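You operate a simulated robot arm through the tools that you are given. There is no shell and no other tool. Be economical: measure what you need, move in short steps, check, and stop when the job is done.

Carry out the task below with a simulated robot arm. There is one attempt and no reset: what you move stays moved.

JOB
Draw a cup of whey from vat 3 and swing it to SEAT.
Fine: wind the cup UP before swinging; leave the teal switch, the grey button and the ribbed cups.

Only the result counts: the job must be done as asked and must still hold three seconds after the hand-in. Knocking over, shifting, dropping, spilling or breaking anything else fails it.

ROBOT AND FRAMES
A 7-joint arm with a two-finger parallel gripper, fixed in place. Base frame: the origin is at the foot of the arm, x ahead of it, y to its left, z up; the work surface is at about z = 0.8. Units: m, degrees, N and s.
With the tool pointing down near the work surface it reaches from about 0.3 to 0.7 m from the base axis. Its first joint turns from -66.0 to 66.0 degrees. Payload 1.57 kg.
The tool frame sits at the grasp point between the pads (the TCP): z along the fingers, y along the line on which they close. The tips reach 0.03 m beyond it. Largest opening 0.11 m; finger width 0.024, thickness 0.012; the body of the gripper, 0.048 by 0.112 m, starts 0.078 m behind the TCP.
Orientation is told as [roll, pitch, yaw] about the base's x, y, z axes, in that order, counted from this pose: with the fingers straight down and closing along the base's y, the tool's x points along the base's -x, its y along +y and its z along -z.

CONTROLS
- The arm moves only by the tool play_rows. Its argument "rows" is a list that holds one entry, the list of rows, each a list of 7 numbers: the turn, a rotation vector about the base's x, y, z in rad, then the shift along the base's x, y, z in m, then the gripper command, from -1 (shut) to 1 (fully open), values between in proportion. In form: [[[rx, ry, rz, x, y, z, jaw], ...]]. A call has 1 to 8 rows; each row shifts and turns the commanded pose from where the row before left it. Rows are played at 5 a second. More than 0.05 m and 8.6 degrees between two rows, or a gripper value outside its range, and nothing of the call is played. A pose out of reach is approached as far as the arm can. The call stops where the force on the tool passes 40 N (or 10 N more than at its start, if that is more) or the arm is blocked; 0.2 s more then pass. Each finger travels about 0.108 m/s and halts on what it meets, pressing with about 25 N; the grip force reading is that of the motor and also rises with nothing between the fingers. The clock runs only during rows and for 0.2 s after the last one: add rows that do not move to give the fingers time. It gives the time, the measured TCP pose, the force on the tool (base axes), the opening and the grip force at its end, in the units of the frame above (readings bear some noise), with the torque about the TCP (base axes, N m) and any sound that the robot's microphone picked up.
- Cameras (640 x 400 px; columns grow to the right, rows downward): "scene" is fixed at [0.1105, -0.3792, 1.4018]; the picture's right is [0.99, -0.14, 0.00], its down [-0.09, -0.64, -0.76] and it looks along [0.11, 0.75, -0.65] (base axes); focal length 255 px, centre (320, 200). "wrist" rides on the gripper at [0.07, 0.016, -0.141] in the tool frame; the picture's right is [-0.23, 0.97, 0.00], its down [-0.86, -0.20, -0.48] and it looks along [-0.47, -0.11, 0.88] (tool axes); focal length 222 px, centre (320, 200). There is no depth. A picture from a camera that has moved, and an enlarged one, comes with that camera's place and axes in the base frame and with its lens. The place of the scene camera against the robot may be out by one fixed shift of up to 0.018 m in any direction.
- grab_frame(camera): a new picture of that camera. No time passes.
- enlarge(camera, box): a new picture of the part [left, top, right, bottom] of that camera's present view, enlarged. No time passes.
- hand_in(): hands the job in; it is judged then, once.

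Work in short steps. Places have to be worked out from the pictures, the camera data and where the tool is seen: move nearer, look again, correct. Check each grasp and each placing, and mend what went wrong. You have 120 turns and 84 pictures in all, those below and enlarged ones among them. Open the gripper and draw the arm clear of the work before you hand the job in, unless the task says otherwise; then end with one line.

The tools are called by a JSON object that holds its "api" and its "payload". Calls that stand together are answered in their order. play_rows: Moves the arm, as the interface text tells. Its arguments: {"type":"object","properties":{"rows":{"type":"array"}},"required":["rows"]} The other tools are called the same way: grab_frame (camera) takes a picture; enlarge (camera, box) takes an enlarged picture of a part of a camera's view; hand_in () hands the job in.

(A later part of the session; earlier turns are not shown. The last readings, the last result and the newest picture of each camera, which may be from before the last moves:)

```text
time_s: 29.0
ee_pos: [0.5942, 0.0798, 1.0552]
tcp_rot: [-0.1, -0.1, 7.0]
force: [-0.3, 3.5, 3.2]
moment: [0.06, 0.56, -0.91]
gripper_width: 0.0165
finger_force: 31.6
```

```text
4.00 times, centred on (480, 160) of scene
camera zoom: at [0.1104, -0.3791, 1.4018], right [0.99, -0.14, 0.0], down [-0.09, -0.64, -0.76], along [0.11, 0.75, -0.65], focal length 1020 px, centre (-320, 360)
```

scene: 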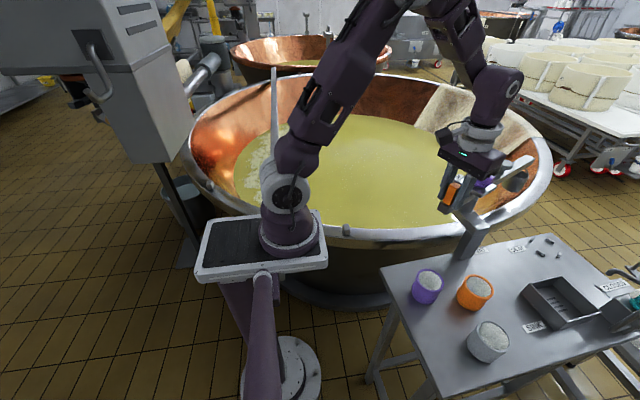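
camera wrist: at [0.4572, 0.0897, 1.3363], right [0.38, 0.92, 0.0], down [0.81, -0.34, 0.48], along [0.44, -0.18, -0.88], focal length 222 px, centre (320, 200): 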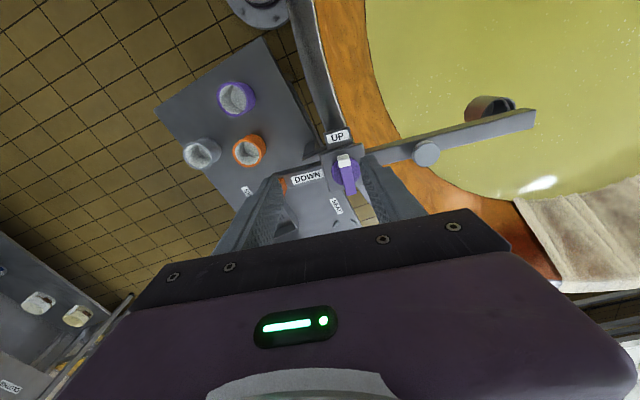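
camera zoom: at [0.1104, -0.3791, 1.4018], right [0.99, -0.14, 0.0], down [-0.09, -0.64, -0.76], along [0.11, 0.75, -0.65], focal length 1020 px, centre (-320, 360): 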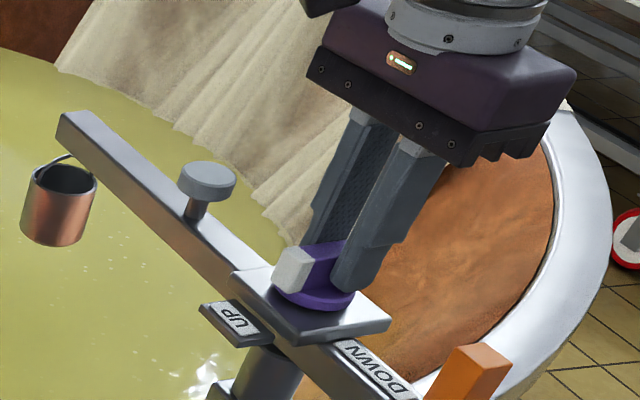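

The boom turned together with the knob, so the knob is stiffer than the free swing. There may be an end stop at the vat station, so I'll keep turning gently and check.

{"api": "play_rows", "payload": {"rows": [[[0, 0, 0.1396, 0, 0.0015, 0, -0.85], [0, 0, 0.1396, -0.0002, 0.0015, 0, -0.85], [0, 0, 0, 0, 0, 0, -0.85]]]}}

{"api": "enlarge", "payload": {"camera": "scene", "box": [400, 110, 540, 210]}}

{"api": "enlarge", "payload": {"camera": "wrist", "box": [220, 100, 420, 240]}}

```text
time_s: 29.8
ee_pos: [0.5954, 0.0789, 1.055]
tcp_rot: [-0.1, 0.1, 22.8]
force: [-3.8, -21.1, 1.8]
moment: [0.2, 0.13, -1.4]
gripper_width: 0.0238
finger_force: 36.0
```

```text
4.00 times, centred on (470, 160) of scene
camera zoom: at [0.1103, -0.3799, 1.4016], right [0.99, -0.14, 0.0], down [-0.09, -0.64, -0.76], along [0.11, 0.75, -0.65], focal length 1020 px, centre (-280, 360)
```

zoom: 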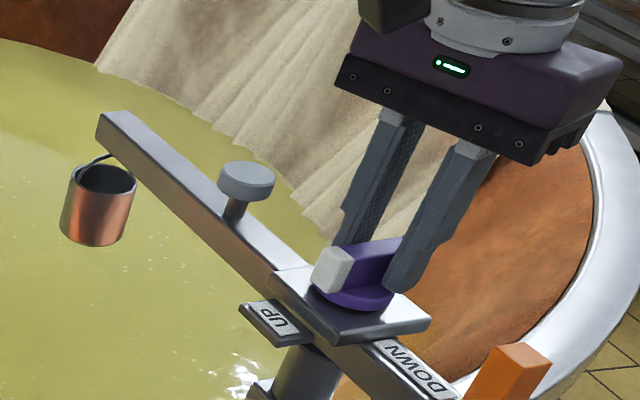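

```text
2.86 times, centred on (320, 170) of wrist
camera zoom: at [0.5231, 0.0685, 1.1957], right [-0.17, 0.99, 0.0], down [0.87, 0.15, 0.48], along [0.47, 0.08, -0.88], focal length 635 px, centre (320, 286)
```

zoom: 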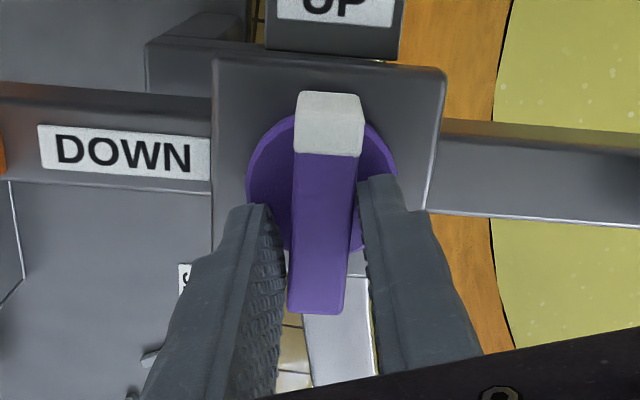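

The boom has now hit a stop at heading about 97°, the vat station, and the lever slipped in my off-centre grip. I'll reopen, centre on the knob axis (0.583, 0.079), realign to yaw +7° and regrip.

{"api": "play_rows", "payload": {"rows": [[[0, 0, 0, 0, 0, 0, -0.1], [0, 0, 0, 0, 0, 0, -0.1], [0, 0, -0.137, -0.006, 0, 0, -0.1], [0, 0, -0.137, -0.0065, 0, 0, -0.1], [0, 0, 0, 0, 0, -0.006, -0.1], [0, 0, 0, 0, 0, 0, -0.85], [0, 0, 0, 0, 0, 0, -0.85], [0, 0, 0, 0, 0, 0, -0.85]]]}}

{"api": "enlarge", "payload": {"camera": "wrist", "box": [220, 100, 420, 240]}}

```text
time_s: 31.4
ee_pos: [0.5837, 0.0785, 1.0534]
tcp_rot: [-0.3, -0.6, 6.9]
force: [-0.9, -11.5, 3.6]
moment: [-0.11, -0.01, -0.14]
gripper_width: 0.0185
finger_force: 6.1
stopped in row 7: the force on the tool passed its limit at 50 N (the readings are from after the stop); the commanded pose is now the measured one
```

```text
2.86 times, centred on (320, 170) of wrist
camera zoom: at [0.5104, 0.0879, 1.1927], right [0.11, 0.99, 0.0], down [0.87, -0.09, 0.49], along [0.49, -0.05, -0.87], focal length 635 px, centre (320, 286)
```

zoom: 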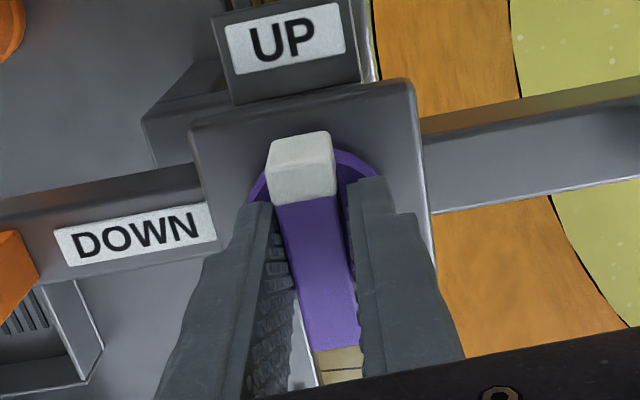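

The tips scraped the disc, so I'll raise 5 mm and close again.

{"api": "play_rows", "payload": {"rows": [[[0, 0, 0, 0, 0, 0.004, -0.4], [0, 0, 0, 0, 0, 0, -0.4], [0, 0, 0, 0, 0, 0, -0.9], [0, 0, 0, 0, 0, 0, -0.9], [0, 0, 0, 0, 0, 0, -0.9]]]}}

```text
time_s: 32.5
ee_pos: [0.5845, 0.0781, 1.0573]
tcp_rot: [-0.3, -0.4, 7.0]
force: [3.4, -27.9, -3.7]
moment: [-0.02, -0.14, -0.86]
gripper_width: 0.0163
finger_force: 31.3
```

{"api": "play_rows", "payload": {"rows": [[[0, 0, 0, 0, -0.0035, 0, -0.9], [0, 0, 0, 0, 0, 0, -0.9]]]}}

```text
time_s: 33.1
ee_pos: [0.5845, 0.0778, 1.0566]
tcp_rot: [0.1, -0.7, 7.1]
force: [7.1, -16.7, -6.3]
moment: [-0.37, 0.14, -0.76]
gripper_width: 0.0167
finger_force: 32.4
```

{"api": "play_rows", "payload": {"rows": [[[0, 0, 0, -0.001, -0.004, 0.001, -1], [0, 0, 0, 0, 0, 0, -1], [0, 0, 0.1396, 0, 0, 0, -1], [0, 0, 0.1396, 0, 0, 0, -1], [0, 0, 0, 0, 0, 0, -1]]]}}

{"api": "enlarge", "payload": {"camera": "wrist", "box": [220, 100, 420, 240]}}

```text
time_s: 34.4
ee_pos: [0.5816, 0.0773, 1.0585]
tcp_rot: [0.2, -0.6, 23.4]
force: [4.2, 31.9, -2.8]
moment: [-0.07, 0.53, -1.24]
gripper_width: 0.0237
finger_force: 36.5
```

```text
2.86 times, centred on (320, 170) of wrist
camera zoom: at [0.5094, 0.0646, 1.1969], right [-0.18, 0.98, 0.01], down [0.86, 0.15, 0.49], along [0.48, 0.09, -0.87], focal length 635 px, centre (320, 286)
```

zoom: 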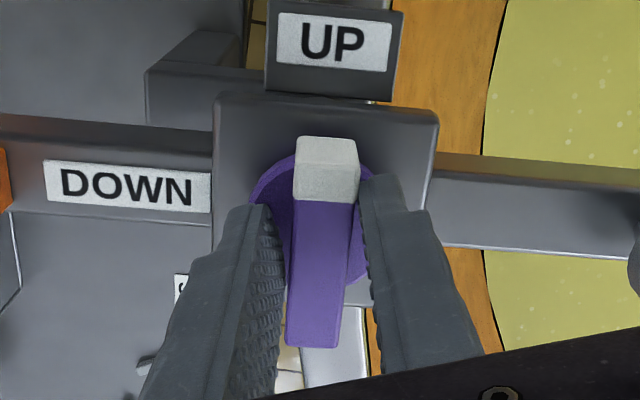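

The lever keeps slipping out of the pinch without turning. I'll use a better wrench: open the jaws to about 47 mm so the fingers catch opposite ends of the lever diagonally, then rotate the tool about the knob axis.

{"api": "play_rows", "payload": {"rows": [[[0, 0, 0, 0, 0, 0, -0.15], [0, 0, 0, 0, 0, 0, -0.15], [0, 0, 0.13, 0.0012, 0.0005, -0.002, -0.15], [0, 0, 0.13, 0, 0, 0, -0.15], [0, 0, 0, 0, 0, 0, -0.15]]]}}

{"api": "enlarge", "payload": {"camera": "wrist", "box": [220, 100, 420, 240]}}

```text
time_s: 35.5
ee_pos: [0.5845, 0.0744, 1.0547]
tcp_rot: [0.0, -0.6, 38.1]
force: [-0.1, -0.7, 0.6]
moment: [0.03, 0.0, 0.01]
gripper_width: 0.0468
finger_force: 0.0
```

```text
2.86 times, centred on (320, 170) of wrist
camera zoom: at [0.5167, 0.0443, 1.1951], right [-0.42, 0.91, 0.0], down [0.79, 0.37, 0.49], along [0.44, 0.21, -0.87], focal length 635 px, centre (320, 286)
```

zoom: 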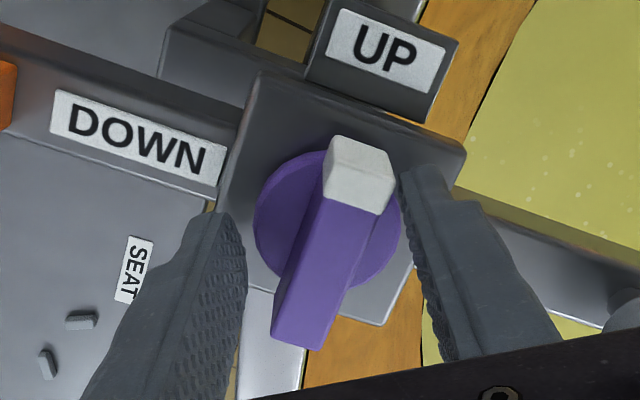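

{"api": "play_rows", "payload": {"rows": [[[0, 0, 0.07, 0, 0.004, 0, -0.15], [0, 0, 0.07, 0, 0, 0, -0.15], [0, 0, 0.07, 0, 0, 0, -0.15], [0, 0, 0.07, 0, 0, 0, -0.15], [0, 0, 0.07, 0, 0, 0, -0.15], [0, 0, 0, 0, 0, 0, -0.15]]]}}

{"api": "enlarge", "payload": {"camera": "wrist", "box": [220, 100, 420, 240]}}

```text
time_s: 37.0
ee_pos: [0.5838, 0.0748, 1.0554]
tcp_rot: [-0.1, -0.2, 57.8]
force: [-8.6, -19.3, 1.0]
moment: [-0.71, -0.17, -1.36]
gripper_width: 0.0505
finger_force: 37.0
```

```text
2.86 times, centred on (320, 170) of wrist
camera zoom: at [0.531, 0.0255, 1.1953], right [-0.7, 0.71, 0.0], down [0.62, 0.62, 0.48], along [0.34, 0.34, -0.88], focal length 635 px, centre (320, 286)
```

zoom: 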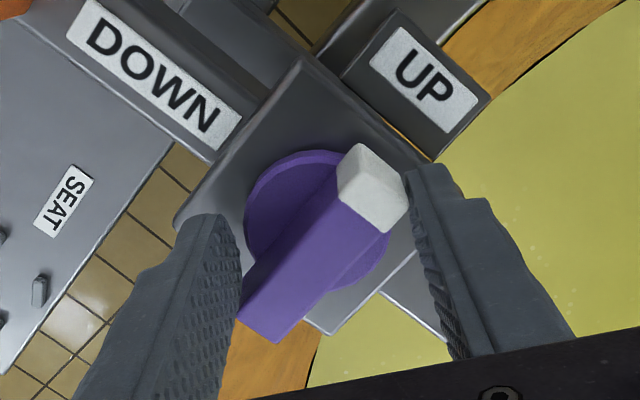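

{"api": "play_rows", "payload": {"rows": [[[0, 0, 0, 0.001, 0.003, 0, -0.15], [0, 0, 0.05, 0, 0, 0, -0.2], [0, 0, 0.05, 0, 0, 0, -0.2], [0, 0, 0, 0, 0, 0, -0.2]]]}}

{"api": "enlarge", "payload": {"camera": "wrist", "box": [220, 100, 420, 240]}}

```text
time_s: 37.4
ee_pos: [0.5825, 0.0755, 1.0556]
tcp_rot: [0.1, 0.0, 57.5]
force: [-12.1, -5.2, 7.9]
moment: [-0.13, 0.76, -1.98]
gripper_width: 0.0488
finger_force: 44.8
stopped in row 2: the force on the tool passed its limit at 43 N (the readings are from after the stop); the commanded pose is now the measured one
```

```text
2.86 times, centred on (320, 170) of wrist
camera zoom: at [0.5308, 0.0265, 1.1957], right [-0.7, 0.71, 0.0], down [0.63, 0.61, 0.48], along [0.34, 0.33, -0.88], focal length 635 px, centre (320, 286)
```

zoom: 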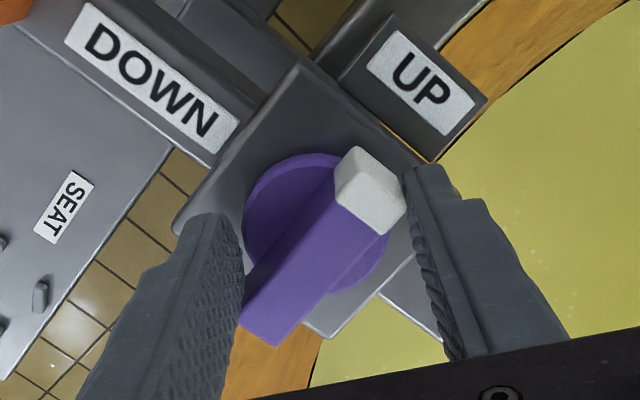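

Even 2 Nm doesn't turn it, so the knob is probably locked at this heading or the stop isn't where I think. I'll lift clear and inspect the knob, boom and mast.

{"api": "play_rows", "payload": {"rows": [[[0, 0, -0.1, 0, 0, 0, 0.1], [0, 0, -0.1, 0, 0, 0, 0.1], [0, 0, 0, 0, 0, 0.04, 0.1], [0, 0, 0, 0, 0, 0.04, 0.1], [0, 0, 0, -0.03, 0, 0.035, 0.1], [0, 0, 0, -0.04, 0, 0.02, 0.1], [0, 0, 0, -0.03, -0.03, 0.0, 0.1], [0, 0, 0, 0, 0, 0, 0.1]]]}}

{"api": "grab_frame", "payload": {"camera": "wrist"}}

{"api": "enlarge", "payload": {"camera": "scene", "box": [390, 110, 550, 270]}}

```text
time_s: 39.2
ee_pos: [0.4831, 0.0468, 1.1901]
tcp_rot: [0.0, -0.1, 46.3]
force: [0.3, 0.4, -0.1]
moment: [0.01, 0.0, 0.01]
gripper_width: 0.0605
finger_force: 0.1
```

```text
35 pictures are left
camera wrist: at [0.4229, 0.0076, 1.3299], right [-0.55, 0.84, 0.0], down [0.73, 0.48, 0.48], along [0.4, 0.26, -0.88], focal length 222 px, centre (320, 200)
```

wrist: 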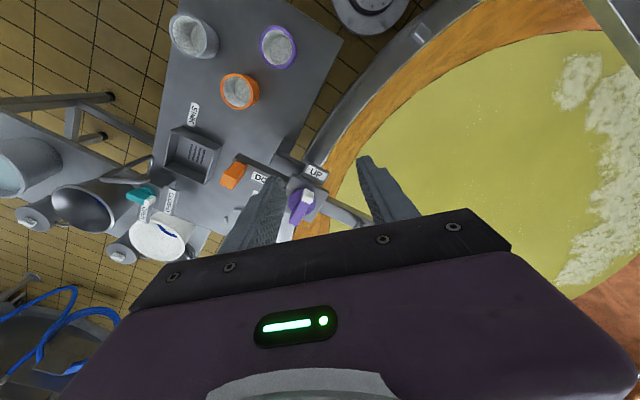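

```text
2.50 times, centred on (470, 190) of scene
camera zoom: at [0.1105, -0.3792, 1.4018], right [0.99, -0.14, 0.0], down [-0.09, -0.64, -0.76], along [0.11, 0.75, -0.65], focal length 638 px, centre (-55, 225)
```

zoom: 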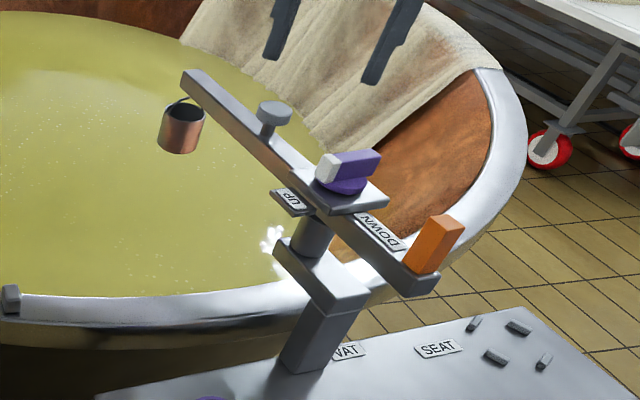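

{"api": "enlarge", "payload": {"camera": "wrist", "box": [200, 130, 380, 250]}}

{"api": "enlarge", "payload": {"camera": "scene", "box": [440, 170, 520, 270]}}

```text
3.33 times, centred on (290, 190) of wrist
camera zoom: at [0.4229, 0.0076, 1.3299], right [-0.55, 0.84, 0.0], down [0.73, 0.48, 0.48], along [0.4, 0.26, -0.88], focal length 740 px, centre (420, 233)
```

zoom: 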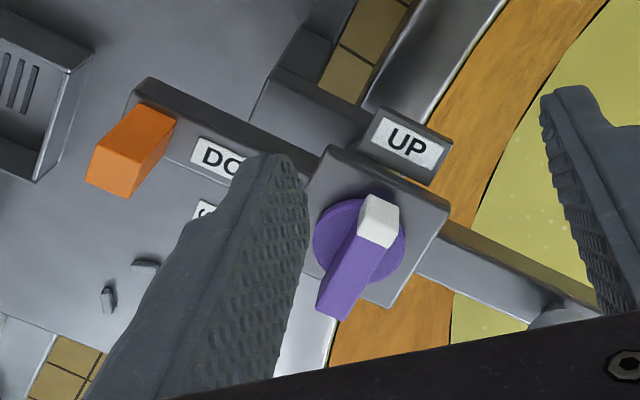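

```text
4.00 times, centred on (480, 220) of scene
camera zoom: at [0.1105, -0.3792, 1.4018], right [0.99, -0.14, 0.0], down [-0.09, -0.64, -0.76], along [0.11, 0.75, -0.65], focal length 1020 px, centre (-320, 120)
```

zoom: 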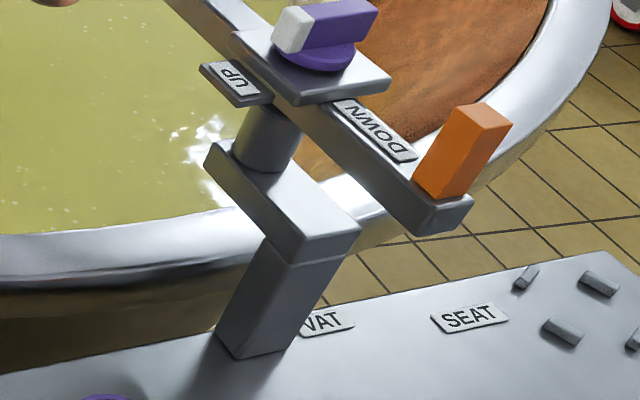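

I'll probe the boom itself with the fingers loosely around the orange post, so the force readings are clean. First I'll move over the post at about (0.596, -0.023) with yaw 97°.

{"api": "play_rows", "payload": {"rows": [[[0, 0, 0.1265, 0.016, -0.01, 0, 0.1], [0, 0, 0.1265, 0.016, -0.01, 0, 0.1], [0, 0, 0.1265, 0.016, -0.01, 0, 0.1], [0, 0, 0.1265, 0.016, -0.01, 0, 0.1], [0, 0, 0.1265, 0.016, -0.01, 0, 0.1], [0, 0, 0.1265, 0.016, -0.01, -0.02, 0.1], [0, 0, 0.1265, 0.017, -0.01, -0.03, 0.1], [0, 0, 0, 0, 0, -0.04, 0.1]]]}}

{"api": "enlarge", "payload": {"camera": "wrist", "box": [220, 100, 420, 240]}}

```text
time_s: 41.0
ee_pos: [0.5977, -0.0254, 1.1]
tcp_rot: [-0.1, 0.0, 97.2]
force: [0.7, 0.1, 0.2]
moment: [0.0, 0.05, 0.0]
gripper_width: 0.0605
finger_force: 0.1
```

```text
2.86 times, centred on (320, 170) of wrist
camera zoom: at [0.5887, -0.0951, 1.2398], right [-0.99, 0.1, 0.0], down [0.09, 0.87, 0.48], along [0.05, 0.48, -0.88], focal length 635 px, centre (320, 286)
```

zoom: 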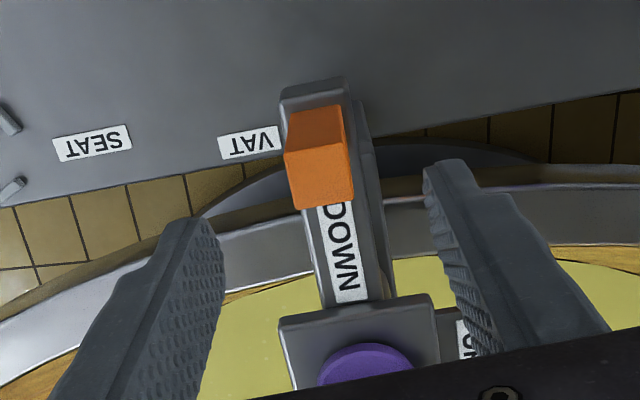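

{"api": "play_rows", "payload": {"rows": [[[0, 0, 0, -0.001, -0.003, -0.035, 0.1], [0, 0, 0, 0, 0, -0.035, 0.1], [0, 0, 0, 0, 0, 0, -0.38], [0, 0, 0, 0, 0, 0, -0.38], [0, 0, 0, 0, 0, 0, -0.38]]]}}

{"api": "play_rows", "payload": {"rows": [[[0, 0, 0, 0.004, 0.0005, 0, -0.38], [0, 0, 0, 0, 0, 0, -0.38]]]}}

{"api": "play_rows", "payload": {"rows": [[[0, 0, 0.03, 0.003, 0.0004, 0, -0.38], [0, 0, 0, 0, 0, 0, -0.38]]]}}

{"api": "play_rows", "payload": {"rows": [[[0, 0, 0.03, 0.003, 0.0005, 0, -0.38], [0, 0, 0, 0, 0, 0, -0.38]]]}}

```text
time_s: 42.2
ee_pos: [0.596, -0.0271, 1.0295]
tcp_rot: [0.0, -0.2, 97.0]
force: [-0.3, -0.1, 0.2]
moment: [0.0, -0.01, -0.01]
gripper_width: 0.0341
finger_force: 0.1
```

```text
time_s: 42.8
ee_pos: [0.5991, -0.0255, 1.03]
tcp_rot: [0.0, 0.0, 97.1]
force: [-0.7, -0.1, 0.5]
moment: [-0.01, 0.01, -0.01]
gripper_width: 0.0346
finger_force: 0.3
```

```text
time_s: 43.4
ee_pos: [0.6006, -0.024, 1.0293]
tcp_rot: [0.1, 0.0, 98.8]
force: [-7.8, 3.0, -0.6]
moment: [0.08, 0.26, -0.18]
gripper_width: 0.041
finger_force: 4.0
```

```text
time_s: 44.0
ee_pos: [0.6047, -0.0233, 1.0307]
tcp_rot: [0.1, -0.1, 100.5]
force: [-15.4, 5.4, -2.2]
moment: [0.18, 0.4, -0.35]
gripper_width: 0.0467
finger_force: 7.1
```

The boom won't go further, so this is a firm stop. Next I'll push it back a little to measure the resistance in the other direction.

{"api": "play_rows", "payload": {"rows": [[[0, 0, -0.06, -0.009, -0.0014, 0, -0.38], [0, 0, 0, -0.004, 0, 0, -0.38], [0, 0, 0, 0, 0, 0, -0.38]]]}}

{"api": "play_rows", "payload": {"rows": [[[0, 0, -0.04, -0.004, 0, 0, -0.38], [0, 0, 0, 0, 0, 0, -0.38]]]}}

{"api": "play_rows", "payload": {"rows": [[[0, 0, -0.04, -0.004, 0, 0, -0.38], [0, 0, 0, 0, 0, 0, -0.38]]]}}

{"api": "play_rows", "payload": {"rows": [[[0, 0, -0.04, -0.004, 0, 0, -0.38], [0, 0, 0, 0, 0, 0, -0.38]]]}}

{"api": "enlarge", "payload": {"camera": "wrist", "box": [220, 100, 420, 240]}}

```text
time_s: 44.8
ee_pos: [0.594, -0.0261, 1.0311]
tcp_rot: [-0.1, -0.1, 97.0]
force: [0.6, 0.2, -0.1]
moment: [-0.03, -0.02, 0.01]
gripper_width: 0.0341
finger_force: 0.0
```

```text
time_s: 45.4
ee_pos: [0.5894, -0.0246, 1.0302]
tcp_rot: [0.1, 0.1, 94.7]
force: [1.5, -0.3, 0.8]
moment: [-0.03, 0.01, -0.03]
gripper_width: 0.0355
finger_force: 0.6
```

```text
time_s: 46.0
ee_pos: [0.5843, -0.0268, 1.0299]
tcp_rot: [0.0, 0.0, 92.6]
force: [2.9, -0.1, 1.6]
moment: [-0.07, -0.01, 0.0]
gripper_width: 0.037
finger_force: 1.3
```

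```text
time_s: 46.6
ee_pos: [0.5804, -0.0267, 1.0306]
tcp_rot: [0.0, 0.1, 90.0]
force: [2.1, -0.6, -0.3]
moment: [0.0, -0.03, 0.02]
gripper_width: 0.0359
finger_force: 0.7
```

```text
2.86 times, centred on (320, 170) of wrist
camera zoom: at [0.5637, -0.0955, 1.1703], right [-0.97, 0.22, 0.0], down [0.2, 0.86, 0.48], along [0.11, 0.47, -0.88], focal length 635 px, centre (320, 286)
```

zoom: 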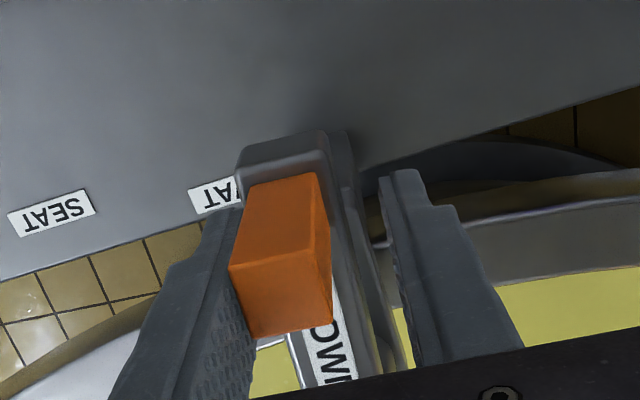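

Boom friction is only about 0.3 Nm, so the knob at 2 Nm must be interlocked here. I'll map the boom force going backwards to look for a detent marking the true VAT station.

{"api": "play_rows", "payload": {"rows": [[[0, 0, -0.036, -0.004, 0.0003, 0, -0.38], [0, 0, 0, 0, 0, 0, -0.38]]]}}

{"api": "play_rows", "payload": {"rows": [[[0, 0, -0.036, -0.004, 0.0005, 0, -0.38], [0, 0, 0, 0, 0, 0, -0.38]]]}}

{"api": "play_rows", "payload": {"rows": [[[0, 0, -0.036, -0.004, 0.0006, 0, -0.38], [0, 0, 0, 0, 0, 0, -0.38]]]}}

{"api": "play_rows", "payload": {"rows": [[[0, 0, -0.036, -0.004, 0.0008, 0, -0.38], [0, 0, 0, 0, 0, 0, -0.38]]]}}

{"api": "play_rows", "payload": {"rows": [[[0, 0, -0.036, -0.004, 0.0009, 0, -0.38], [0, 0, 0, 0, 0, 0, -0.38]]]}}

{"api": "enlarge", "payload": {"camera": "scene", "box": [390, 110, 550, 230]}}

```text
time_s: 47.2
ee_pos: [0.577, -0.027, 1.0295]
tcp_rot: [0.0, -0.1, 88.1]
force: [1.0, 0.8, -1.1]
moment: [0.06, -0.02, 0.03]
gripper_width: 0.0346
finger_force: 0.4
```

```text
time_s: 47.8
ee_pos: [0.5728, -0.0264, 1.0299]
tcp_rot: [0.0, 0.1, 86.0]
force: [1.1, -0.6, 1.0]
moment: [-0.05, -0.03, -0.05]
gripper_width: 0.0351
finger_force: 0.5
```

```text
time_s: 48.4
ee_pos: [0.5694, -0.0259, 1.0304]
tcp_rot: [0.1, 0.0, 84.0]
force: [1.4, -0.3, 0.8]
moment: [-0.04, 0.04, 0.0]
gripper_width: 0.035
finger_force: 0.6
```

```text
time_s: 49.0
ee_pos: [0.5651, -0.0245, 1.0304]
tcp_rot: [-0.1, 0.0, 81.9]
force: [1.4, -1.5, 4.0]
moment: [-0.1, -0.09, -0.03]
gripper_width: 0.0353
finger_force: 1.0
```

```text
time_s: 49.6
ee_pos: [0.5608, -0.0231, 1.03]
tcp_rot: [-0.1, 0.0, 79.8]
force: [0.9, -2.2, 7.4]
moment: [-0.12, -0.06, -0.12]
gripper_width: 0.0357
finger_force: 1.2
```

```text
3.33 times, centred on (470, 170) of scene
camera zoom: at [0.1104, -0.3793, 1.4017], right [0.99, -0.14, 0.0], down [-0.09, -0.64, -0.76], along [0.11, 0.75, -0.65], focal length 850 px, centre (-180, 300)
```

zoom: 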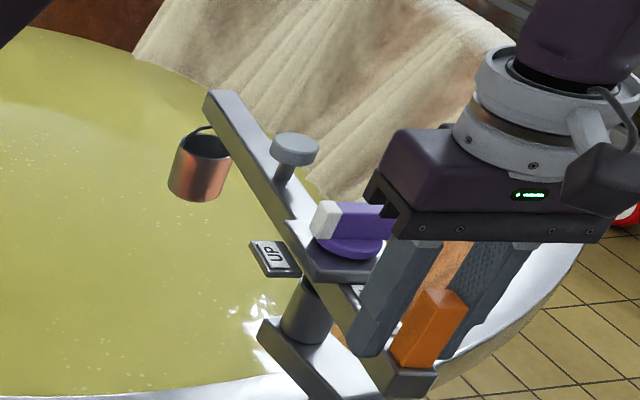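

There's a detent signature just before the stop: resistance was 2–3 N around 91–95° and about 1 N elsewhere. I'll bring the boom back there gently and release it so it settles unloaded, rather than being jammed against the stop.

{"api": "play_rows", "payload": {"rows": [[[0, 0, 0.033, 0.0044, -0.001, 0, -0.38], [0, 0, 0.033, 0.0044, -0.001, 0, -0.38], [0, 0, 0.033, 0.0044, -0.001, 0, -0.38], [0, 0, 0.033, 0.0044, -0.0007, 0, -0.38], [0, 0, 0.033, 0.0044, -0.0004, 0, -0.38], [0, 0, 0.033, 0.0044, 0, 0, -0.38], [0, 0, 0.033, 0.0022, 0, 0, -0.38], [0, 0, 0.033, 0, 0, 0, -0.38]]]}}

{"api": "play_rows", "payload": {"rows": [[[0, 0, 0, 0.002, 0, 0, -0.38], [0, 0, 0, 0, 0, 0, -0.38]]]}}

{"api": "play_rows", "payload": {"rows": [[[0, 0, 0, 0.002, 0, 0, -0.38], [0, 0, 0, 0, 0, 0, -0.38]]]}}

{"api": "play_rows", "payload": {"rows": [[[0, 0, 0, 0.002, 0, 0, -0.38], [0, 0, 0, 0, 0, 0, -0.38]]]}}

```text
time_s: 51.4
ee_pos: [0.5892, -0.028, 1.03]
tcp_rot: [0.0, 0.0, 94.9]
force: [0.4, -1.3, 2.5]
moment: [-0.05, -0.05, 0.0]
gripper_width: 0.0346
finger_force: 0.2
```

```text
time_s: 52.0
ee_pos: [0.5918, -0.0265, 1.0305]
tcp_rot: [0.1, -0.2, 95.1]
force: [-2.1, 0.6, 5.0]
moment: [-0.01, 0.01, 0.02]
gripper_width: 0.0325
finger_force: 0.1
```

```text
time_s: 52.6
ee_pos: [0.5933, -0.0266, 1.0294]
tcp_rot: [-0.1, -0.1, 95.1]
force: [-2.1, 1.1, 7.3]
moment: [-0.03, -0.05, 0.02]
gripper_width: 0.0318
finger_force: 0.1
```

```text
time_s: 53.2
ee_pos: [0.5955, -0.0277, 1.0296]
tcp_rot: [0.0, -0.2, 95.0]
force: [0.2, 0.9, 0.3]
moment: [0.0, 0.03, 0.0]
gripper_width: 0.0341
finger_force: 0.0
```

The push force suddenly vanished, so the boom appears to have snapped into its detent. I'll lift off and look.

{"api": "play_rows", "payload": {"rows": [[[0, 0, 0, 0, 0, 0, 0], [0, 0, 0, 0, 0, 0.035, 0], [0, 0, 0, 0, 0, 0.035, 0], [0, 0, 0, 0, 0, 0, 0]]]}}

{"api": "enlarge", "payload": {"camera": "wrist", "box": [220, 100, 420, 240]}}

```text
time_s: 54.2
ee_pos: [0.5942, -0.0274, 1.1001]
tcp_rot: [-0.1, -0.1, 95.0]
force: [0.2, -0.8, -0.9]
moment: [-0.01, 0.03, 0.03]
gripper_width: 0.055
finger_force: 0.1
```

```text
2.86 times, centred on (320, 170) of wrist
camera zoom: at [0.5838, -0.0973, 1.2403], right [-0.99, 0.14, 0.0], down [0.12, 0.87, 0.48], along [0.07, 0.47, -0.88], focal length 635 px, centre (320, 286)
```

zoom: 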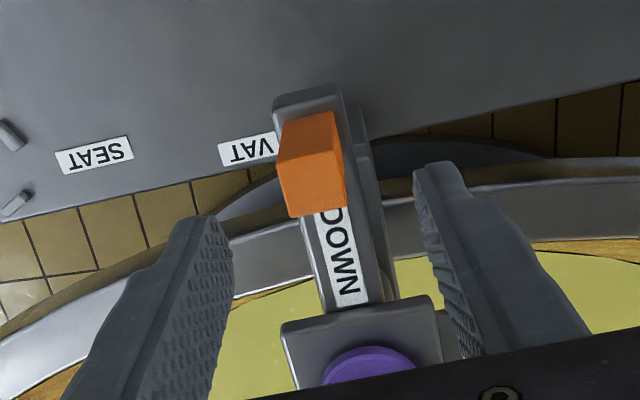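

The boom settles back at 97° by itself, so the VAT station is right and the knob must need something more. I'll return to the knob, pinch it centrally, press down on it lightly and twist, as with a push-to-turn knob.

{"api": "play_rows", "payload": {"rows": [[[0, 0, -0.14, 0, 0.01, 0.02, 0], [0, 0, -0.14, 0, 0.015, 0, 0], [0, 0, -0.14, 0, 0.015, 0, 0], [0, 0, -0.14, 0, 0.015, 0, 0], [0, 0, -0.14, -0.003, 0.015, 0, 0], [0, 0, -0.14, -0.003, 0.015, 0, 0], [0, 0, -0.14, -0.003, 0.01, 0, 0], [0, 0, -0.14, -0.002, 0.01, 0, 0]]]}}

{"api": "play_rows", "payload": {"rows": [[[0, 0, -0.14, 0, 0, 0, 0], [0, 0, -0.14, 0, 0, 0, 0], [0, 0, -0.137, 0, 0, 0, 0], [0, 0, 0, 0, 0, 0, 0]]]}}

{"api": "enlarge", "payload": {"camera": "wrist", "box": [220, 100, 420, 240]}}

```text
time_s: 56.0
ee_pos: [0.5838, 0.0785, 1.1207]
tcp_rot: [0.0, 0.0, 30.8]
force: [-0.1, 0.5, -0.9]
moment: [0.01, 0.01, 0.02]
gripper_width: 0.0552
finger_force: 0.2
```

```text
time_s: 57.0
ee_pos: [0.584, 0.0762, 1.1188]
tcp_rot: [0.0, -0.1, 6.9]
force: [0.1, -0.3, 0.2]
moment: [0.02, 0.02, 0.02]
gripper_width: 0.0547
finger_force: 0.0
```

```text
2.86 times, centred on (320, 170) of wrist
camera zoom: at [0.512, 0.0862, 1.2603], right [0.11, 0.99, 0.0], down [0.87, -0.1, 0.48], along [0.48, -0.05, -0.88], focal length 635 px, centre (320, 286)
```

zoom: 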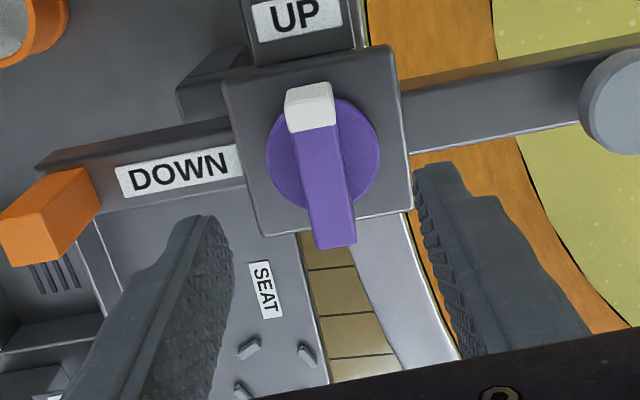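

{"api": "play_rows", "payload": {"rows": [[[0, 0, 0, 0.001, 0.002, -0.03, 0], [0, 0, 0, 0, 0, -0.03, -0.2], [0, 0, 0, 0, 0, -0.002, -0.2], [0, 0, 0, 0, 0, 0, -0.8], [0, 0, 0, 0, 0, 0, -0.9], [0, 0, 0, 0, 0, 0, -0.9]]]}}

{"api": "play_rows", "payload": {"rows": [[[0, 0, 0, 0, 0, -0.003, -1], [0, 0, 0, 0, 0, -0.002, -1], [0, 0, 0, 0, 0, 0, -1]]]}}

{"api": "play_rows", "payload": {"rows": [[[0, 0, 0.08, 0, 0, 0, -1], [0, 0, 0.08, 0, 0, 0, -1], [0, 0, 0, 0, 0, 0, -1]]]}}

```text
time_s: 58.4
ee_pos: [0.5858, 0.0775, 1.057]
tcp_rot: [-0.1, 0.0, 6.8]
force: [1.2, -15.4, -7.0]
moment: [0.07, -0.48, -0.78]
gripper_width: 0.0165
finger_force: 31.3
```

```text
time_s: 59.2
ee_pos: [0.587, 0.0783, 1.0547]
tcp_rot: [-0.1, -0.4, 6.9]
force: [2.7, -23.9, 24.9]
moment: [0.15, -0.19, -0.78]
gripper_width: 0.0166
finger_force: 32.3
```

```text
time_s: 60.0
ee_pos: [0.586, 0.0779, 1.0527]
tcp_rot: [-0.1, 0.0, 16.1]
force: [3.9, -23.9, 13.1]
moment: [0.26, -0.48, -1.27]
gripper_width: 0.0207
finger_force: 34.3
```

Pressing doesn't free it. I'll try the opposite direction briefly to learn whether the lever has any play.

{"api": "play_rows", "payload": {"rows": [[[0, 0, -0.14, 0, -0.001, 0.003, -1], [0, 0, -0.1, 0, -0.001, 0.001, -1], [0, 0, -0.1, 0, 0, 0, -1], [0, 0, -0.1, 0, 0, 0, -1], [0, 0, 0, 0, 0, 0, -1]]]}}

{"api": "enlarge", "payload": {"camera": "wrist", "box": [220, 100, 420, 240]}}

```text
time_s: 61.2
ee_pos: [0.5846, 0.0779, 1.0545]
tcp_rot: [0.0, 0.1, -9.1]
force: [-1.7, -5.1, -24.4]
moment: [-0.13, 0.12, 0.01]
gripper_width: 0.0159
finger_force: 31.1
```

```text
2.86 times, centred on (320, 170) of wrist
camera zoom: at [0.5181, 0.1064, 1.1967], right [0.38, 0.93, 0.0], down [0.81, -0.33, 0.48], along [0.44, -0.18, -0.88], focal length 635 px, centre (320, 286)
```

zoom: 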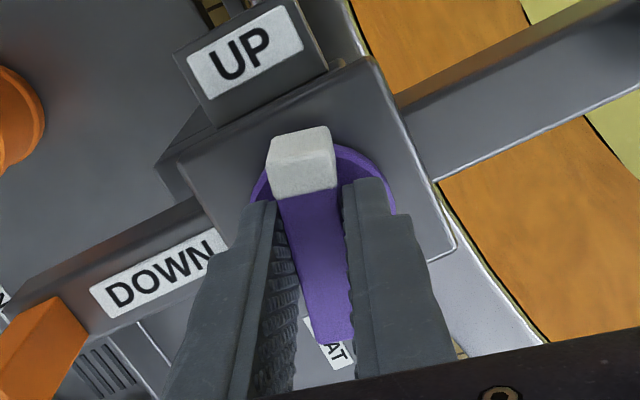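

The lever did turn clockwise relative to the boom, freely, and the boom stayed put. I'll check the cup.

{"api": "enlarge", "payload": {"camera": "scene", "box": [390, 110, 550, 230]}}

```text
3.33 times, centred on (470, 170) of scene
camera zoom: at [0.1109, -0.3793, 1.4017], right [0.99, -0.14, 0.0], down [-0.09, -0.64, -0.76], along [0.11, 0.75, -0.65], focal length 850 px, centre (-180, 300)
```

zoom: 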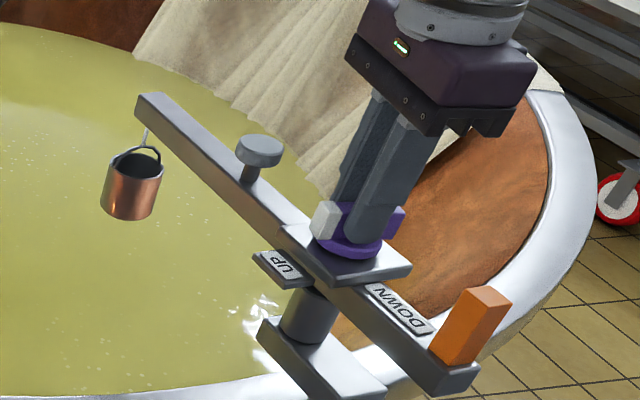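

Clockwise winds the cup down: the cable is now visible and the cup is about 2 cm lower. I'll keep turning clockwise.

{"api": "play_rows", "payload": {"rows": [[[0, 0, -0.13, 0, 0, -0.002, -1], [0, 0, -0.13, 0, 0, 0, -1], [0, 0, -0.13, 0, 0, 0, -1], [0, 0, -0.13, 0, 0, 0, -1], [0, 0, -0.13, 0, 0, 0, -1], [0, 0, -0.13, 0, 0, 0, -1], [0, 0, 0, 0, 0, 0, -1]]]}}

{"api": "enlarge", "payload": {"camera": "scene", "box": [390, 110, 550, 230]}}

```text
time_s: 62.8
ee_pos: [0.5864, 0.0798, 1.0571]
tcp_rot: [0.3, -0.1, -53.8]
force: [2.1, 24.8, 17.1]
moment: [0.08, 0.44, 0.05]
gripper_width: 0.0159
finger_force: 31.6
```

```text
3.33 times, centred on (470, 170) of scene
camera zoom: at [0.1103, -0.3785, 1.402], right [0.99, -0.14, 0.0], down [-0.09, -0.64, -0.76], along [0.11, 0.75, -0.65], focal length 850 px, centre (-180, 300)
```

zoom: 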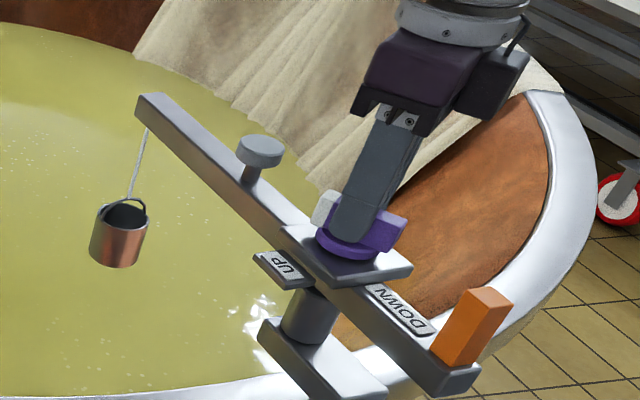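

{"api": "play_rows", "payload": {"rows": [[[0, 0, -0.13, 0, 0.003, 0.001, -1], [0, 0, -0.13, 0, 0, 0, -1], [0, 0, -0.13, 0, 0, 0, -1], [0, 0, -0.13, 0, 0, 0, -1], [0, 0, -0.13, 0, 0, 0, -1], [0, 0, -0.13, 0, 0, 0, -1], [0, 0, -0.13, 0, 0, 0, -1], [0, 0, 0, 0, 0, 0, -1]]]}}

{"api": "enlarge", "payload": {"camera": "scene", "box": [390, 110, 550, 230]}}

```text
time_s: 64.6
ee_pos: [0.5866, 0.0788, 1.0551]
tcp_rot: [0.1, -0.1, -106.1]
force: [28.2, -3.2, -8.5]
moment: [-0.43, -0.06, 0.08]
gripper_width: 0.0159
finger_force: 31.4
```

```text
3.33 times, centred on (470, 170) of scene
camera zoom: at [0.1115, -0.3793, 1.4016], right [0.99, -0.14, 0.0], down [-0.09, -0.64, -0.76], along [0.11, 0.75, -0.65], focal length 850 px, centre (-180, 300)
```

zoom: 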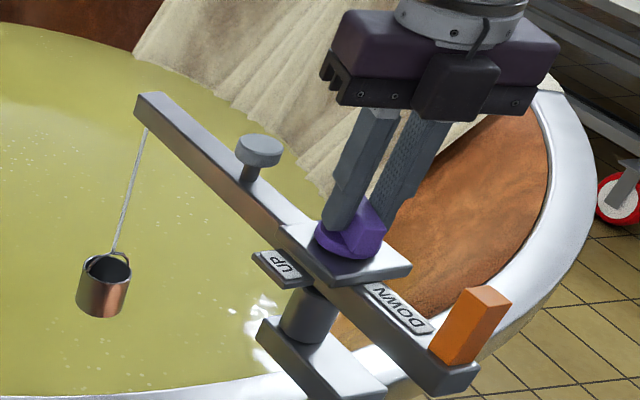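

{"api": "play_rows", "payload": {"rows": [[[0, 0, 0, 0.003, 0, -0.001, -1], [0, 0, -0.13, 0, 0, 0, -1], [0, 0, -0.13, 0, 0, 0, -1], [0, 0, -0.13, 0, 0, 0, -1], [0, 0, -0.13, 0, 0, 0, -1], [0, 0, 0, 0, 0, 0, -1]]]}}

{"api": "enlarge", "payload": {"camera": "scene", "box": [390, 110, 550, 230]}}

```text
time_s: 66.0
ee_pos: [0.5864, 0.0793, 1.0553]
tcp_rot: [0.0, 0.0, -135.9]
force: [-1.6, -13.7, 13.5]
moment: [-0.66, 0.54, 0.05]
gripper_width: 0.0158
finger_force: 31.3
```

```text
3.33 times, centred on (470, 170) of scene
camera zoom: at [0.1102, -0.3797, 1.4016], right [0.99, -0.14, 0.0], down [-0.09, -0.64, -0.76], along [0.11, 0.75, -0.65], focal length 850 px, centre (-180, 300)
```

zoom: 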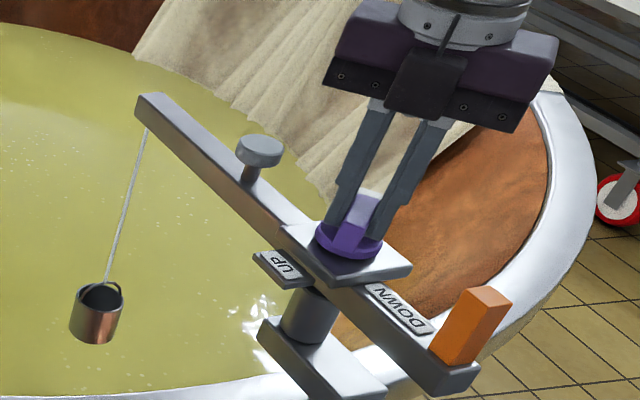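

The cup isn't in the whey yet and the wrist is near its limit. I'll release, lift, rotate 180° back and regrip.

{"api": "play_rows", "payload": {"rows": [[[0, 0, 0, 0, 0, 0, -0.2], [0, 0, 0, 0, 0, 0, -0.2], [0, 0, 0, 0, 0, 0.045, -0.2], [0, 0, 0.143, 0, 0, 0, -0.2], [0, 0, 0.143, 0, 0, 0, -0.2], [0, 0, 0.143, 0, 0, 0, -0.2], [0, 0, 0.143, 0, 0, 0, -0.2], [0, 0, 0.143, 0, 0, 0, -0.2]]]}}

{"api": "play_rows", "payload": {"rows": [[[0, 0, 0.143, 0, 0, 0, -0.2], [0, 0, 0.143, 0, 0, 0, -0.2], [0, 0, 0.143, 0, 0, 0, -0.2], [0, 0, 0.143, 0, 0, 0, -0.2], [0, 0, 0.143, 0, 0, 0, -0.2], [0, 0, 0.143, 0, 0, 0, -0.2], [0, 0, 0.143, 0, 0, 0, -0.2], [0, 0, 0.143, 0, 0, 0, -0.2]]]}}

{"api": "play_rows", "payload": {"rows": [[[0, 0, 0.143, 0, 0, 0, -0.2], [0, 0, 0.143, 0, 0, 0, -0.2], [0, 0, 0.143, 0, 0, 0, -0.2], [0, 0, 0.143, 0, 0, 0, -0.2], [0, 0, 0.143, 0, 0, 0, -0.2], [0, 0, 0.143, 0, 0, 0, -0.2], [0, 0, 0.143, 0, 0, 0, -0.2], [0, 0, 0.143, 0, 0, 0, -0.2]]]}}

{"api": "enlarge", "payload": {"camera": "wrist", "box": [220, 100, 420, 240]}}

```text
time_s: 67.8
ee_pos: [0.5896, 0.0819, 1.0991]
tcp_rot: [0.0, 0.0, -94.7]
force: [0.0, -0.9, 0.4]
moment: [-0.01, -0.01, -0.01]
gripper_width: 0.0443
finger_force: 0.0
```

```text
time_s: 69.6
ee_pos: [0.5876, 0.0801, 1.1004]
tcp_rot: [0.1, 0.0, -29.0]
force: [0.3, 0.2, -0.6]
moment: [-0.01, -0.01, 0.01]
gripper_width: 0.044
finger_force: 0.1
```

```text
time_s: 71.4
ee_pos: [0.5874, 0.0801, 1.0993]
tcp_rot: [-0.1, -0.1, 36.4]
force: [-0.2, -0.2, 0.1]
moment: [0.02, 0.0, -0.01]
gripper_width: 0.0441
finger_force: 0.0
```

```text
2.86 times, centred on (320, 170) of wrist
camera zoom: at [0.5219, 0.0529, 1.2401], right [-0.39, 0.92, 0.0], down [0.81, 0.35, 0.48], along [0.44, 0.19, -0.88], focal length 635 px, centre (320, 286)
```

zoom: 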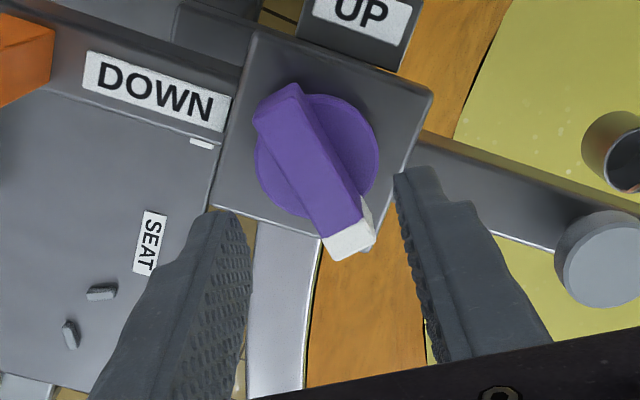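

The lever now points at about 47° with the axis at (0.584, 0.078). I'll align to yaw 45°, descend, regrip and continue clockwise.

{"api": "play_rows", "payload": {"rows": [[[0, 0, 0.145, -0.003, -0.0015, 0, -0.2], [0, 0, 0, 0, 0, -0.03, -0.2], [0, 0, 0, 0, 0, -0.013, -0.2], [0, 0, 0, 0, 0, 0, -0.5], [0, 0, 0, 0, 0, 0, -1], [0, 0, 0, 0, 0, 0, -1]]]}}

{"api": "play_rows", "payload": {"rows": [[[0, 0, -0.13, 0, 0, 0, -1], [0, 0, -0.13, 0, 0, 0, -1], [0, 0, -0.13, 0, 0, 0, -1], [0, 0, -0.13, 0, 0, 0, -1], [0, 0, 0, 0, 0, 0, -1]]]}}

{"api": "enlarge", "payload": {"camera": "scene", "box": [390, 110, 550, 230]}}

```text
time_s: 72.8
ee_pos: [0.5852, 0.0783, 1.056]
tcp_rot: [-0.1, 0.1, 44.5]
force: [8.9, -11.5, -6.2]
moment: [0.35, -0.56, 0.04]
gripper_width: 0.0159
finger_force: 31.7
```

```text
time_s: 74.0
ee_pos: [0.5867, 0.0784, 1.0564]
tcp_rot: [0.0, 0.0, 14.6]
force: [15.9, -17.3, -16.1]
moment: [-0.16, -0.7, 0.06]
gripper_width: 0.016
finger_force: 31.7
```

```text
3.33 times, centred on (470, 170) of scene
camera zoom: at [0.1113, -0.3797, 1.4015], right [0.99, -0.14, 0.0], down [-0.09, -0.64, -0.76], along [0.11, 0.75, -0.65], focal length 850 px, centre (-180, 300)
```

zoom: 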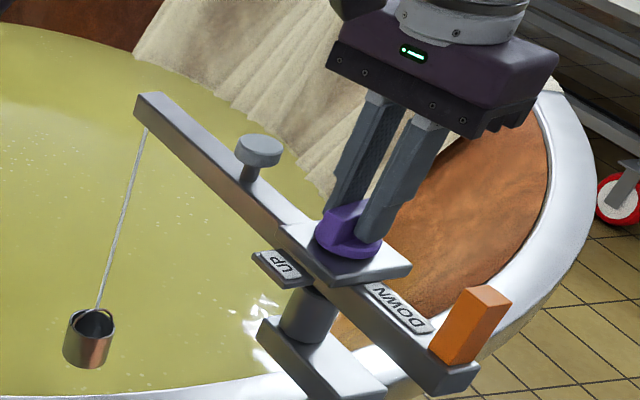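

{"api": "play_rows", "payload": {"rows": [[[0, 0, -0.13, 0.002, -0.002, -0.001, -1], [0, 0, -0.13, 0, 0, 0, -1], [0, 0, -0.13, 0, 0, 0, -1], [0, 0, -0.13, 0, 0, 0, -1], [0, 0, -0.13, 0, 0, 0, -1], [0, 0, -0.13, 0, 0, 0, -1], [0, 0, 0, 0, 0, 0, -1]]]}}

{"api": "play_rows", "payload": {"rows": [[[0, 0, -0.13, 0, 0.002, 0, -1], [0, 0, -0.13, 0, 0, 0, -1], [0, 0, -0.13, 0, 0, 0, -1], [0, 0, -0.13, 0, 0, 0, -1], [0, 0, 0, 0, 0, 0, -1]]]}}

{"api": "enlarge", "payload": {"camera": "scene", "box": [390, 110, 550, 230]}}

```text
time_s: 75.6
ee_pos: [0.5869, 0.0786, 1.0564]
tcp_rot: [0.0, 0.0, -30.0]
force: [-15.3, 8.8, 11.3]
moment: [0.32, 0.84, 0.0]
gripper_width: 0.016
finger_force: 31.4
```

```text
time_s: 76.8
ee_pos: [0.5858, 0.0788, 1.0561]
tcp_rot: [0.0, 0.0, -59.7]
force: [-12.5, -0.7, 11.0]
moment: [0.09, 0.37, 0.06]
gripper_width: 0.0157
finger_force: 31.1
```

```text
3.33 times, centred on (470, 170) of scene
camera zoom: at [0.1099, -0.3793, 1.4018], right [0.99, -0.14, 0.0], down [-0.09, -0.64, -0.76], along [0.11, 0.75, -0.65], focal length 850 px, centre (-180, 300)
```

zoom: 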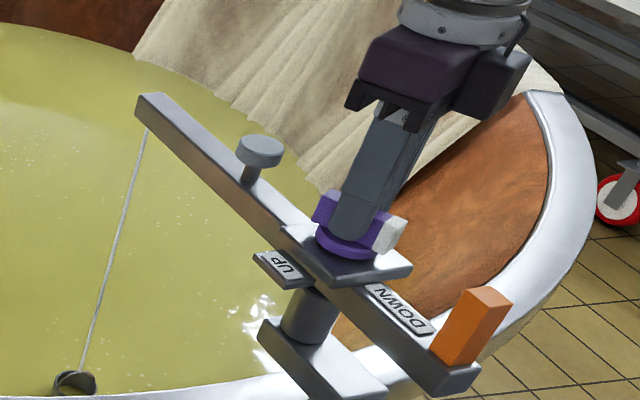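

The cup is entering the whey. A bit more brings the pointer to DOWN.

{"api": "play_rows", "payload": {"rows": [[[0, 0, -0.13, -0.001, 0, 0, -1], [0, 0, -0.13, 0, 0, 0, -1], [0, 0, -0.13, 0, 0, 0, -1], [0, 0, 0, 0, 0, 0, -1], [0, 0, 0, 0, 0, 0, -1], [0, 0, 0, 0, 0, 0, -1], [0, 0, 0, 0, 0, 0, -1]]]}}

{"api": "enlarge", "payload": {"camera": "scene", "box": [390, 140, 500, 250]}}

```text
time_s: 78.4
ee_pos: [0.5867, 0.0785, 1.0568]
tcp_rot: [0.2, -0.1, -82.0]
force: [6.1, 0.7, 5.2]
moment: [-0.84, -0.09, 0.0]
gripper_width: 0.0159
finger_force: 31.9
```

```text
3.64 times, centred on (445, 195) of scene
camera zoom: at [0.1106, -0.3792, 1.4018], right [0.99, -0.14, 0.0], down [-0.09, -0.64, -0.76], along [0.11, 0.75, -0.65], focal length 927 px, centre (-134, 218)
```

zoom: 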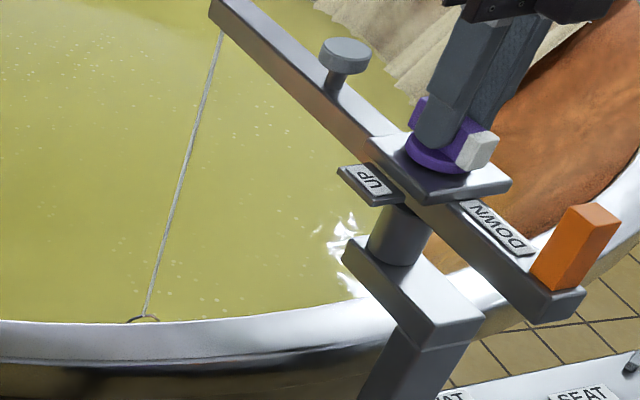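

The cup is submerged and the pointer is on DOWN. I've let it fill, and now I'll wind back counter-clockwise, smoothly.

{"api": "play_rows", "payload": {"rows": [[[0, 0, 0.1, 0, 0, 0, -1], [0, 0, 0.1, 0, 0, 0, -1], [0, 0, 0.1, 0, 0, 0, -1], [0, 0, 0.1, 0, 0, 0, -1], [0, 0, 0.1, 0, 0, 0, -1], [0, 0, 0.1, 0, 0, 0, -1], [0, 0, 0.1, 0, 0, 0, -1], [0, 0, 0.1, 0, 0, 0, -1]]]}}

{"api": "play_rows", "payload": {"rows": [[[0, 0, 0.1, 0, 0, 0, -1], [0, 0, 0.1, 0, 0, 0, -1], [0, 0, 0.1, 0, 0, 0, -1], [0, 0, 0.1, 0, 0, 0, -1], [0, 0, 0.1, 0, 0, 0, -1], [0, 0, 0.1, 0, 0, 0, -1], [0, 0, 0.1, 0, 0, 0, -1], [0, 0, 0.1, 0, 0, 0, -1]]]}}

{"api": "play_rows", "payload": {"rows": [[[0, 0, 0.1, 0, 0, 0, -1], [0, 0, 0.1, 0, 0, 0, -1], [0, 0, 0.1, 0, 0, 0, -1], [0, 0, 0.1, 0, 0, 0, -1], [0, 0, 0.1, 0, 0, 0, -1], [0, 0, 0.1, 0, 0, 0, -1], [0, 0, 0.1, 0, 0, 0, -1], [0, 0, 0, 0, 0, 0, -1]]]}}

{"api": "enlarge", "payload": {"camera": "scene", "box": [390, 110, 550, 230]}}

```text
time_s: 80.2
ee_pos: [0.5864, 0.0784, 1.0556]
tcp_rot: [0.0, -0.1, -36.2]
force: [7.3, -0.1, 14.0]
moment: [-0.03, 0.04, -0.03]
gripper_width: 0.016
finger_force: 31.6
```

```text
time_s: 82.0
ee_pos: [0.5867, 0.0778, 1.0569]
tcp_rot: [0.0, -0.2, 9.7]
force: [5.9, -7.3, 16.7]
moment: [-0.02, -0.13, -0.04]
gripper_width: 0.0158
finger_force: 31.6
```

```text
time_s: 83.8
ee_pos: [0.5859, 0.0781, 1.0569]
tcp_rot: [0.0, -0.1, 49.9]
force: [7.7, -19.7, 13.1]
moment: [0.29, -0.52, -0.02]
gripper_width: 0.0162
finger_force: 32.2
```

```text
3.33 times, centred on (470, 170) of scene
camera zoom: at [0.1105, -0.3799, 1.4016], right [0.99, -0.14, 0.0], down [-0.09, -0.64, -0.76], along [0.11, 0.75, -0.65], focal length 850 px, centre (-180, 300)
```

zoom: 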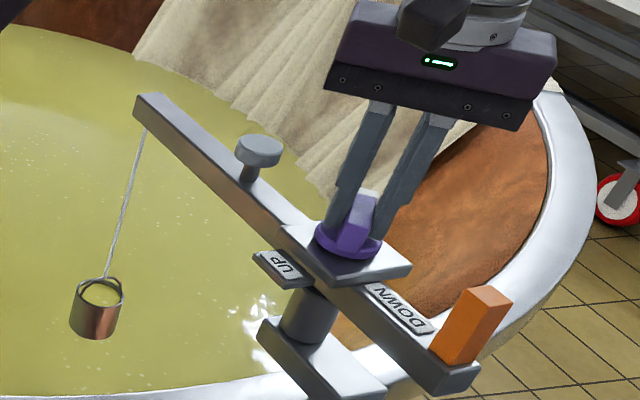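

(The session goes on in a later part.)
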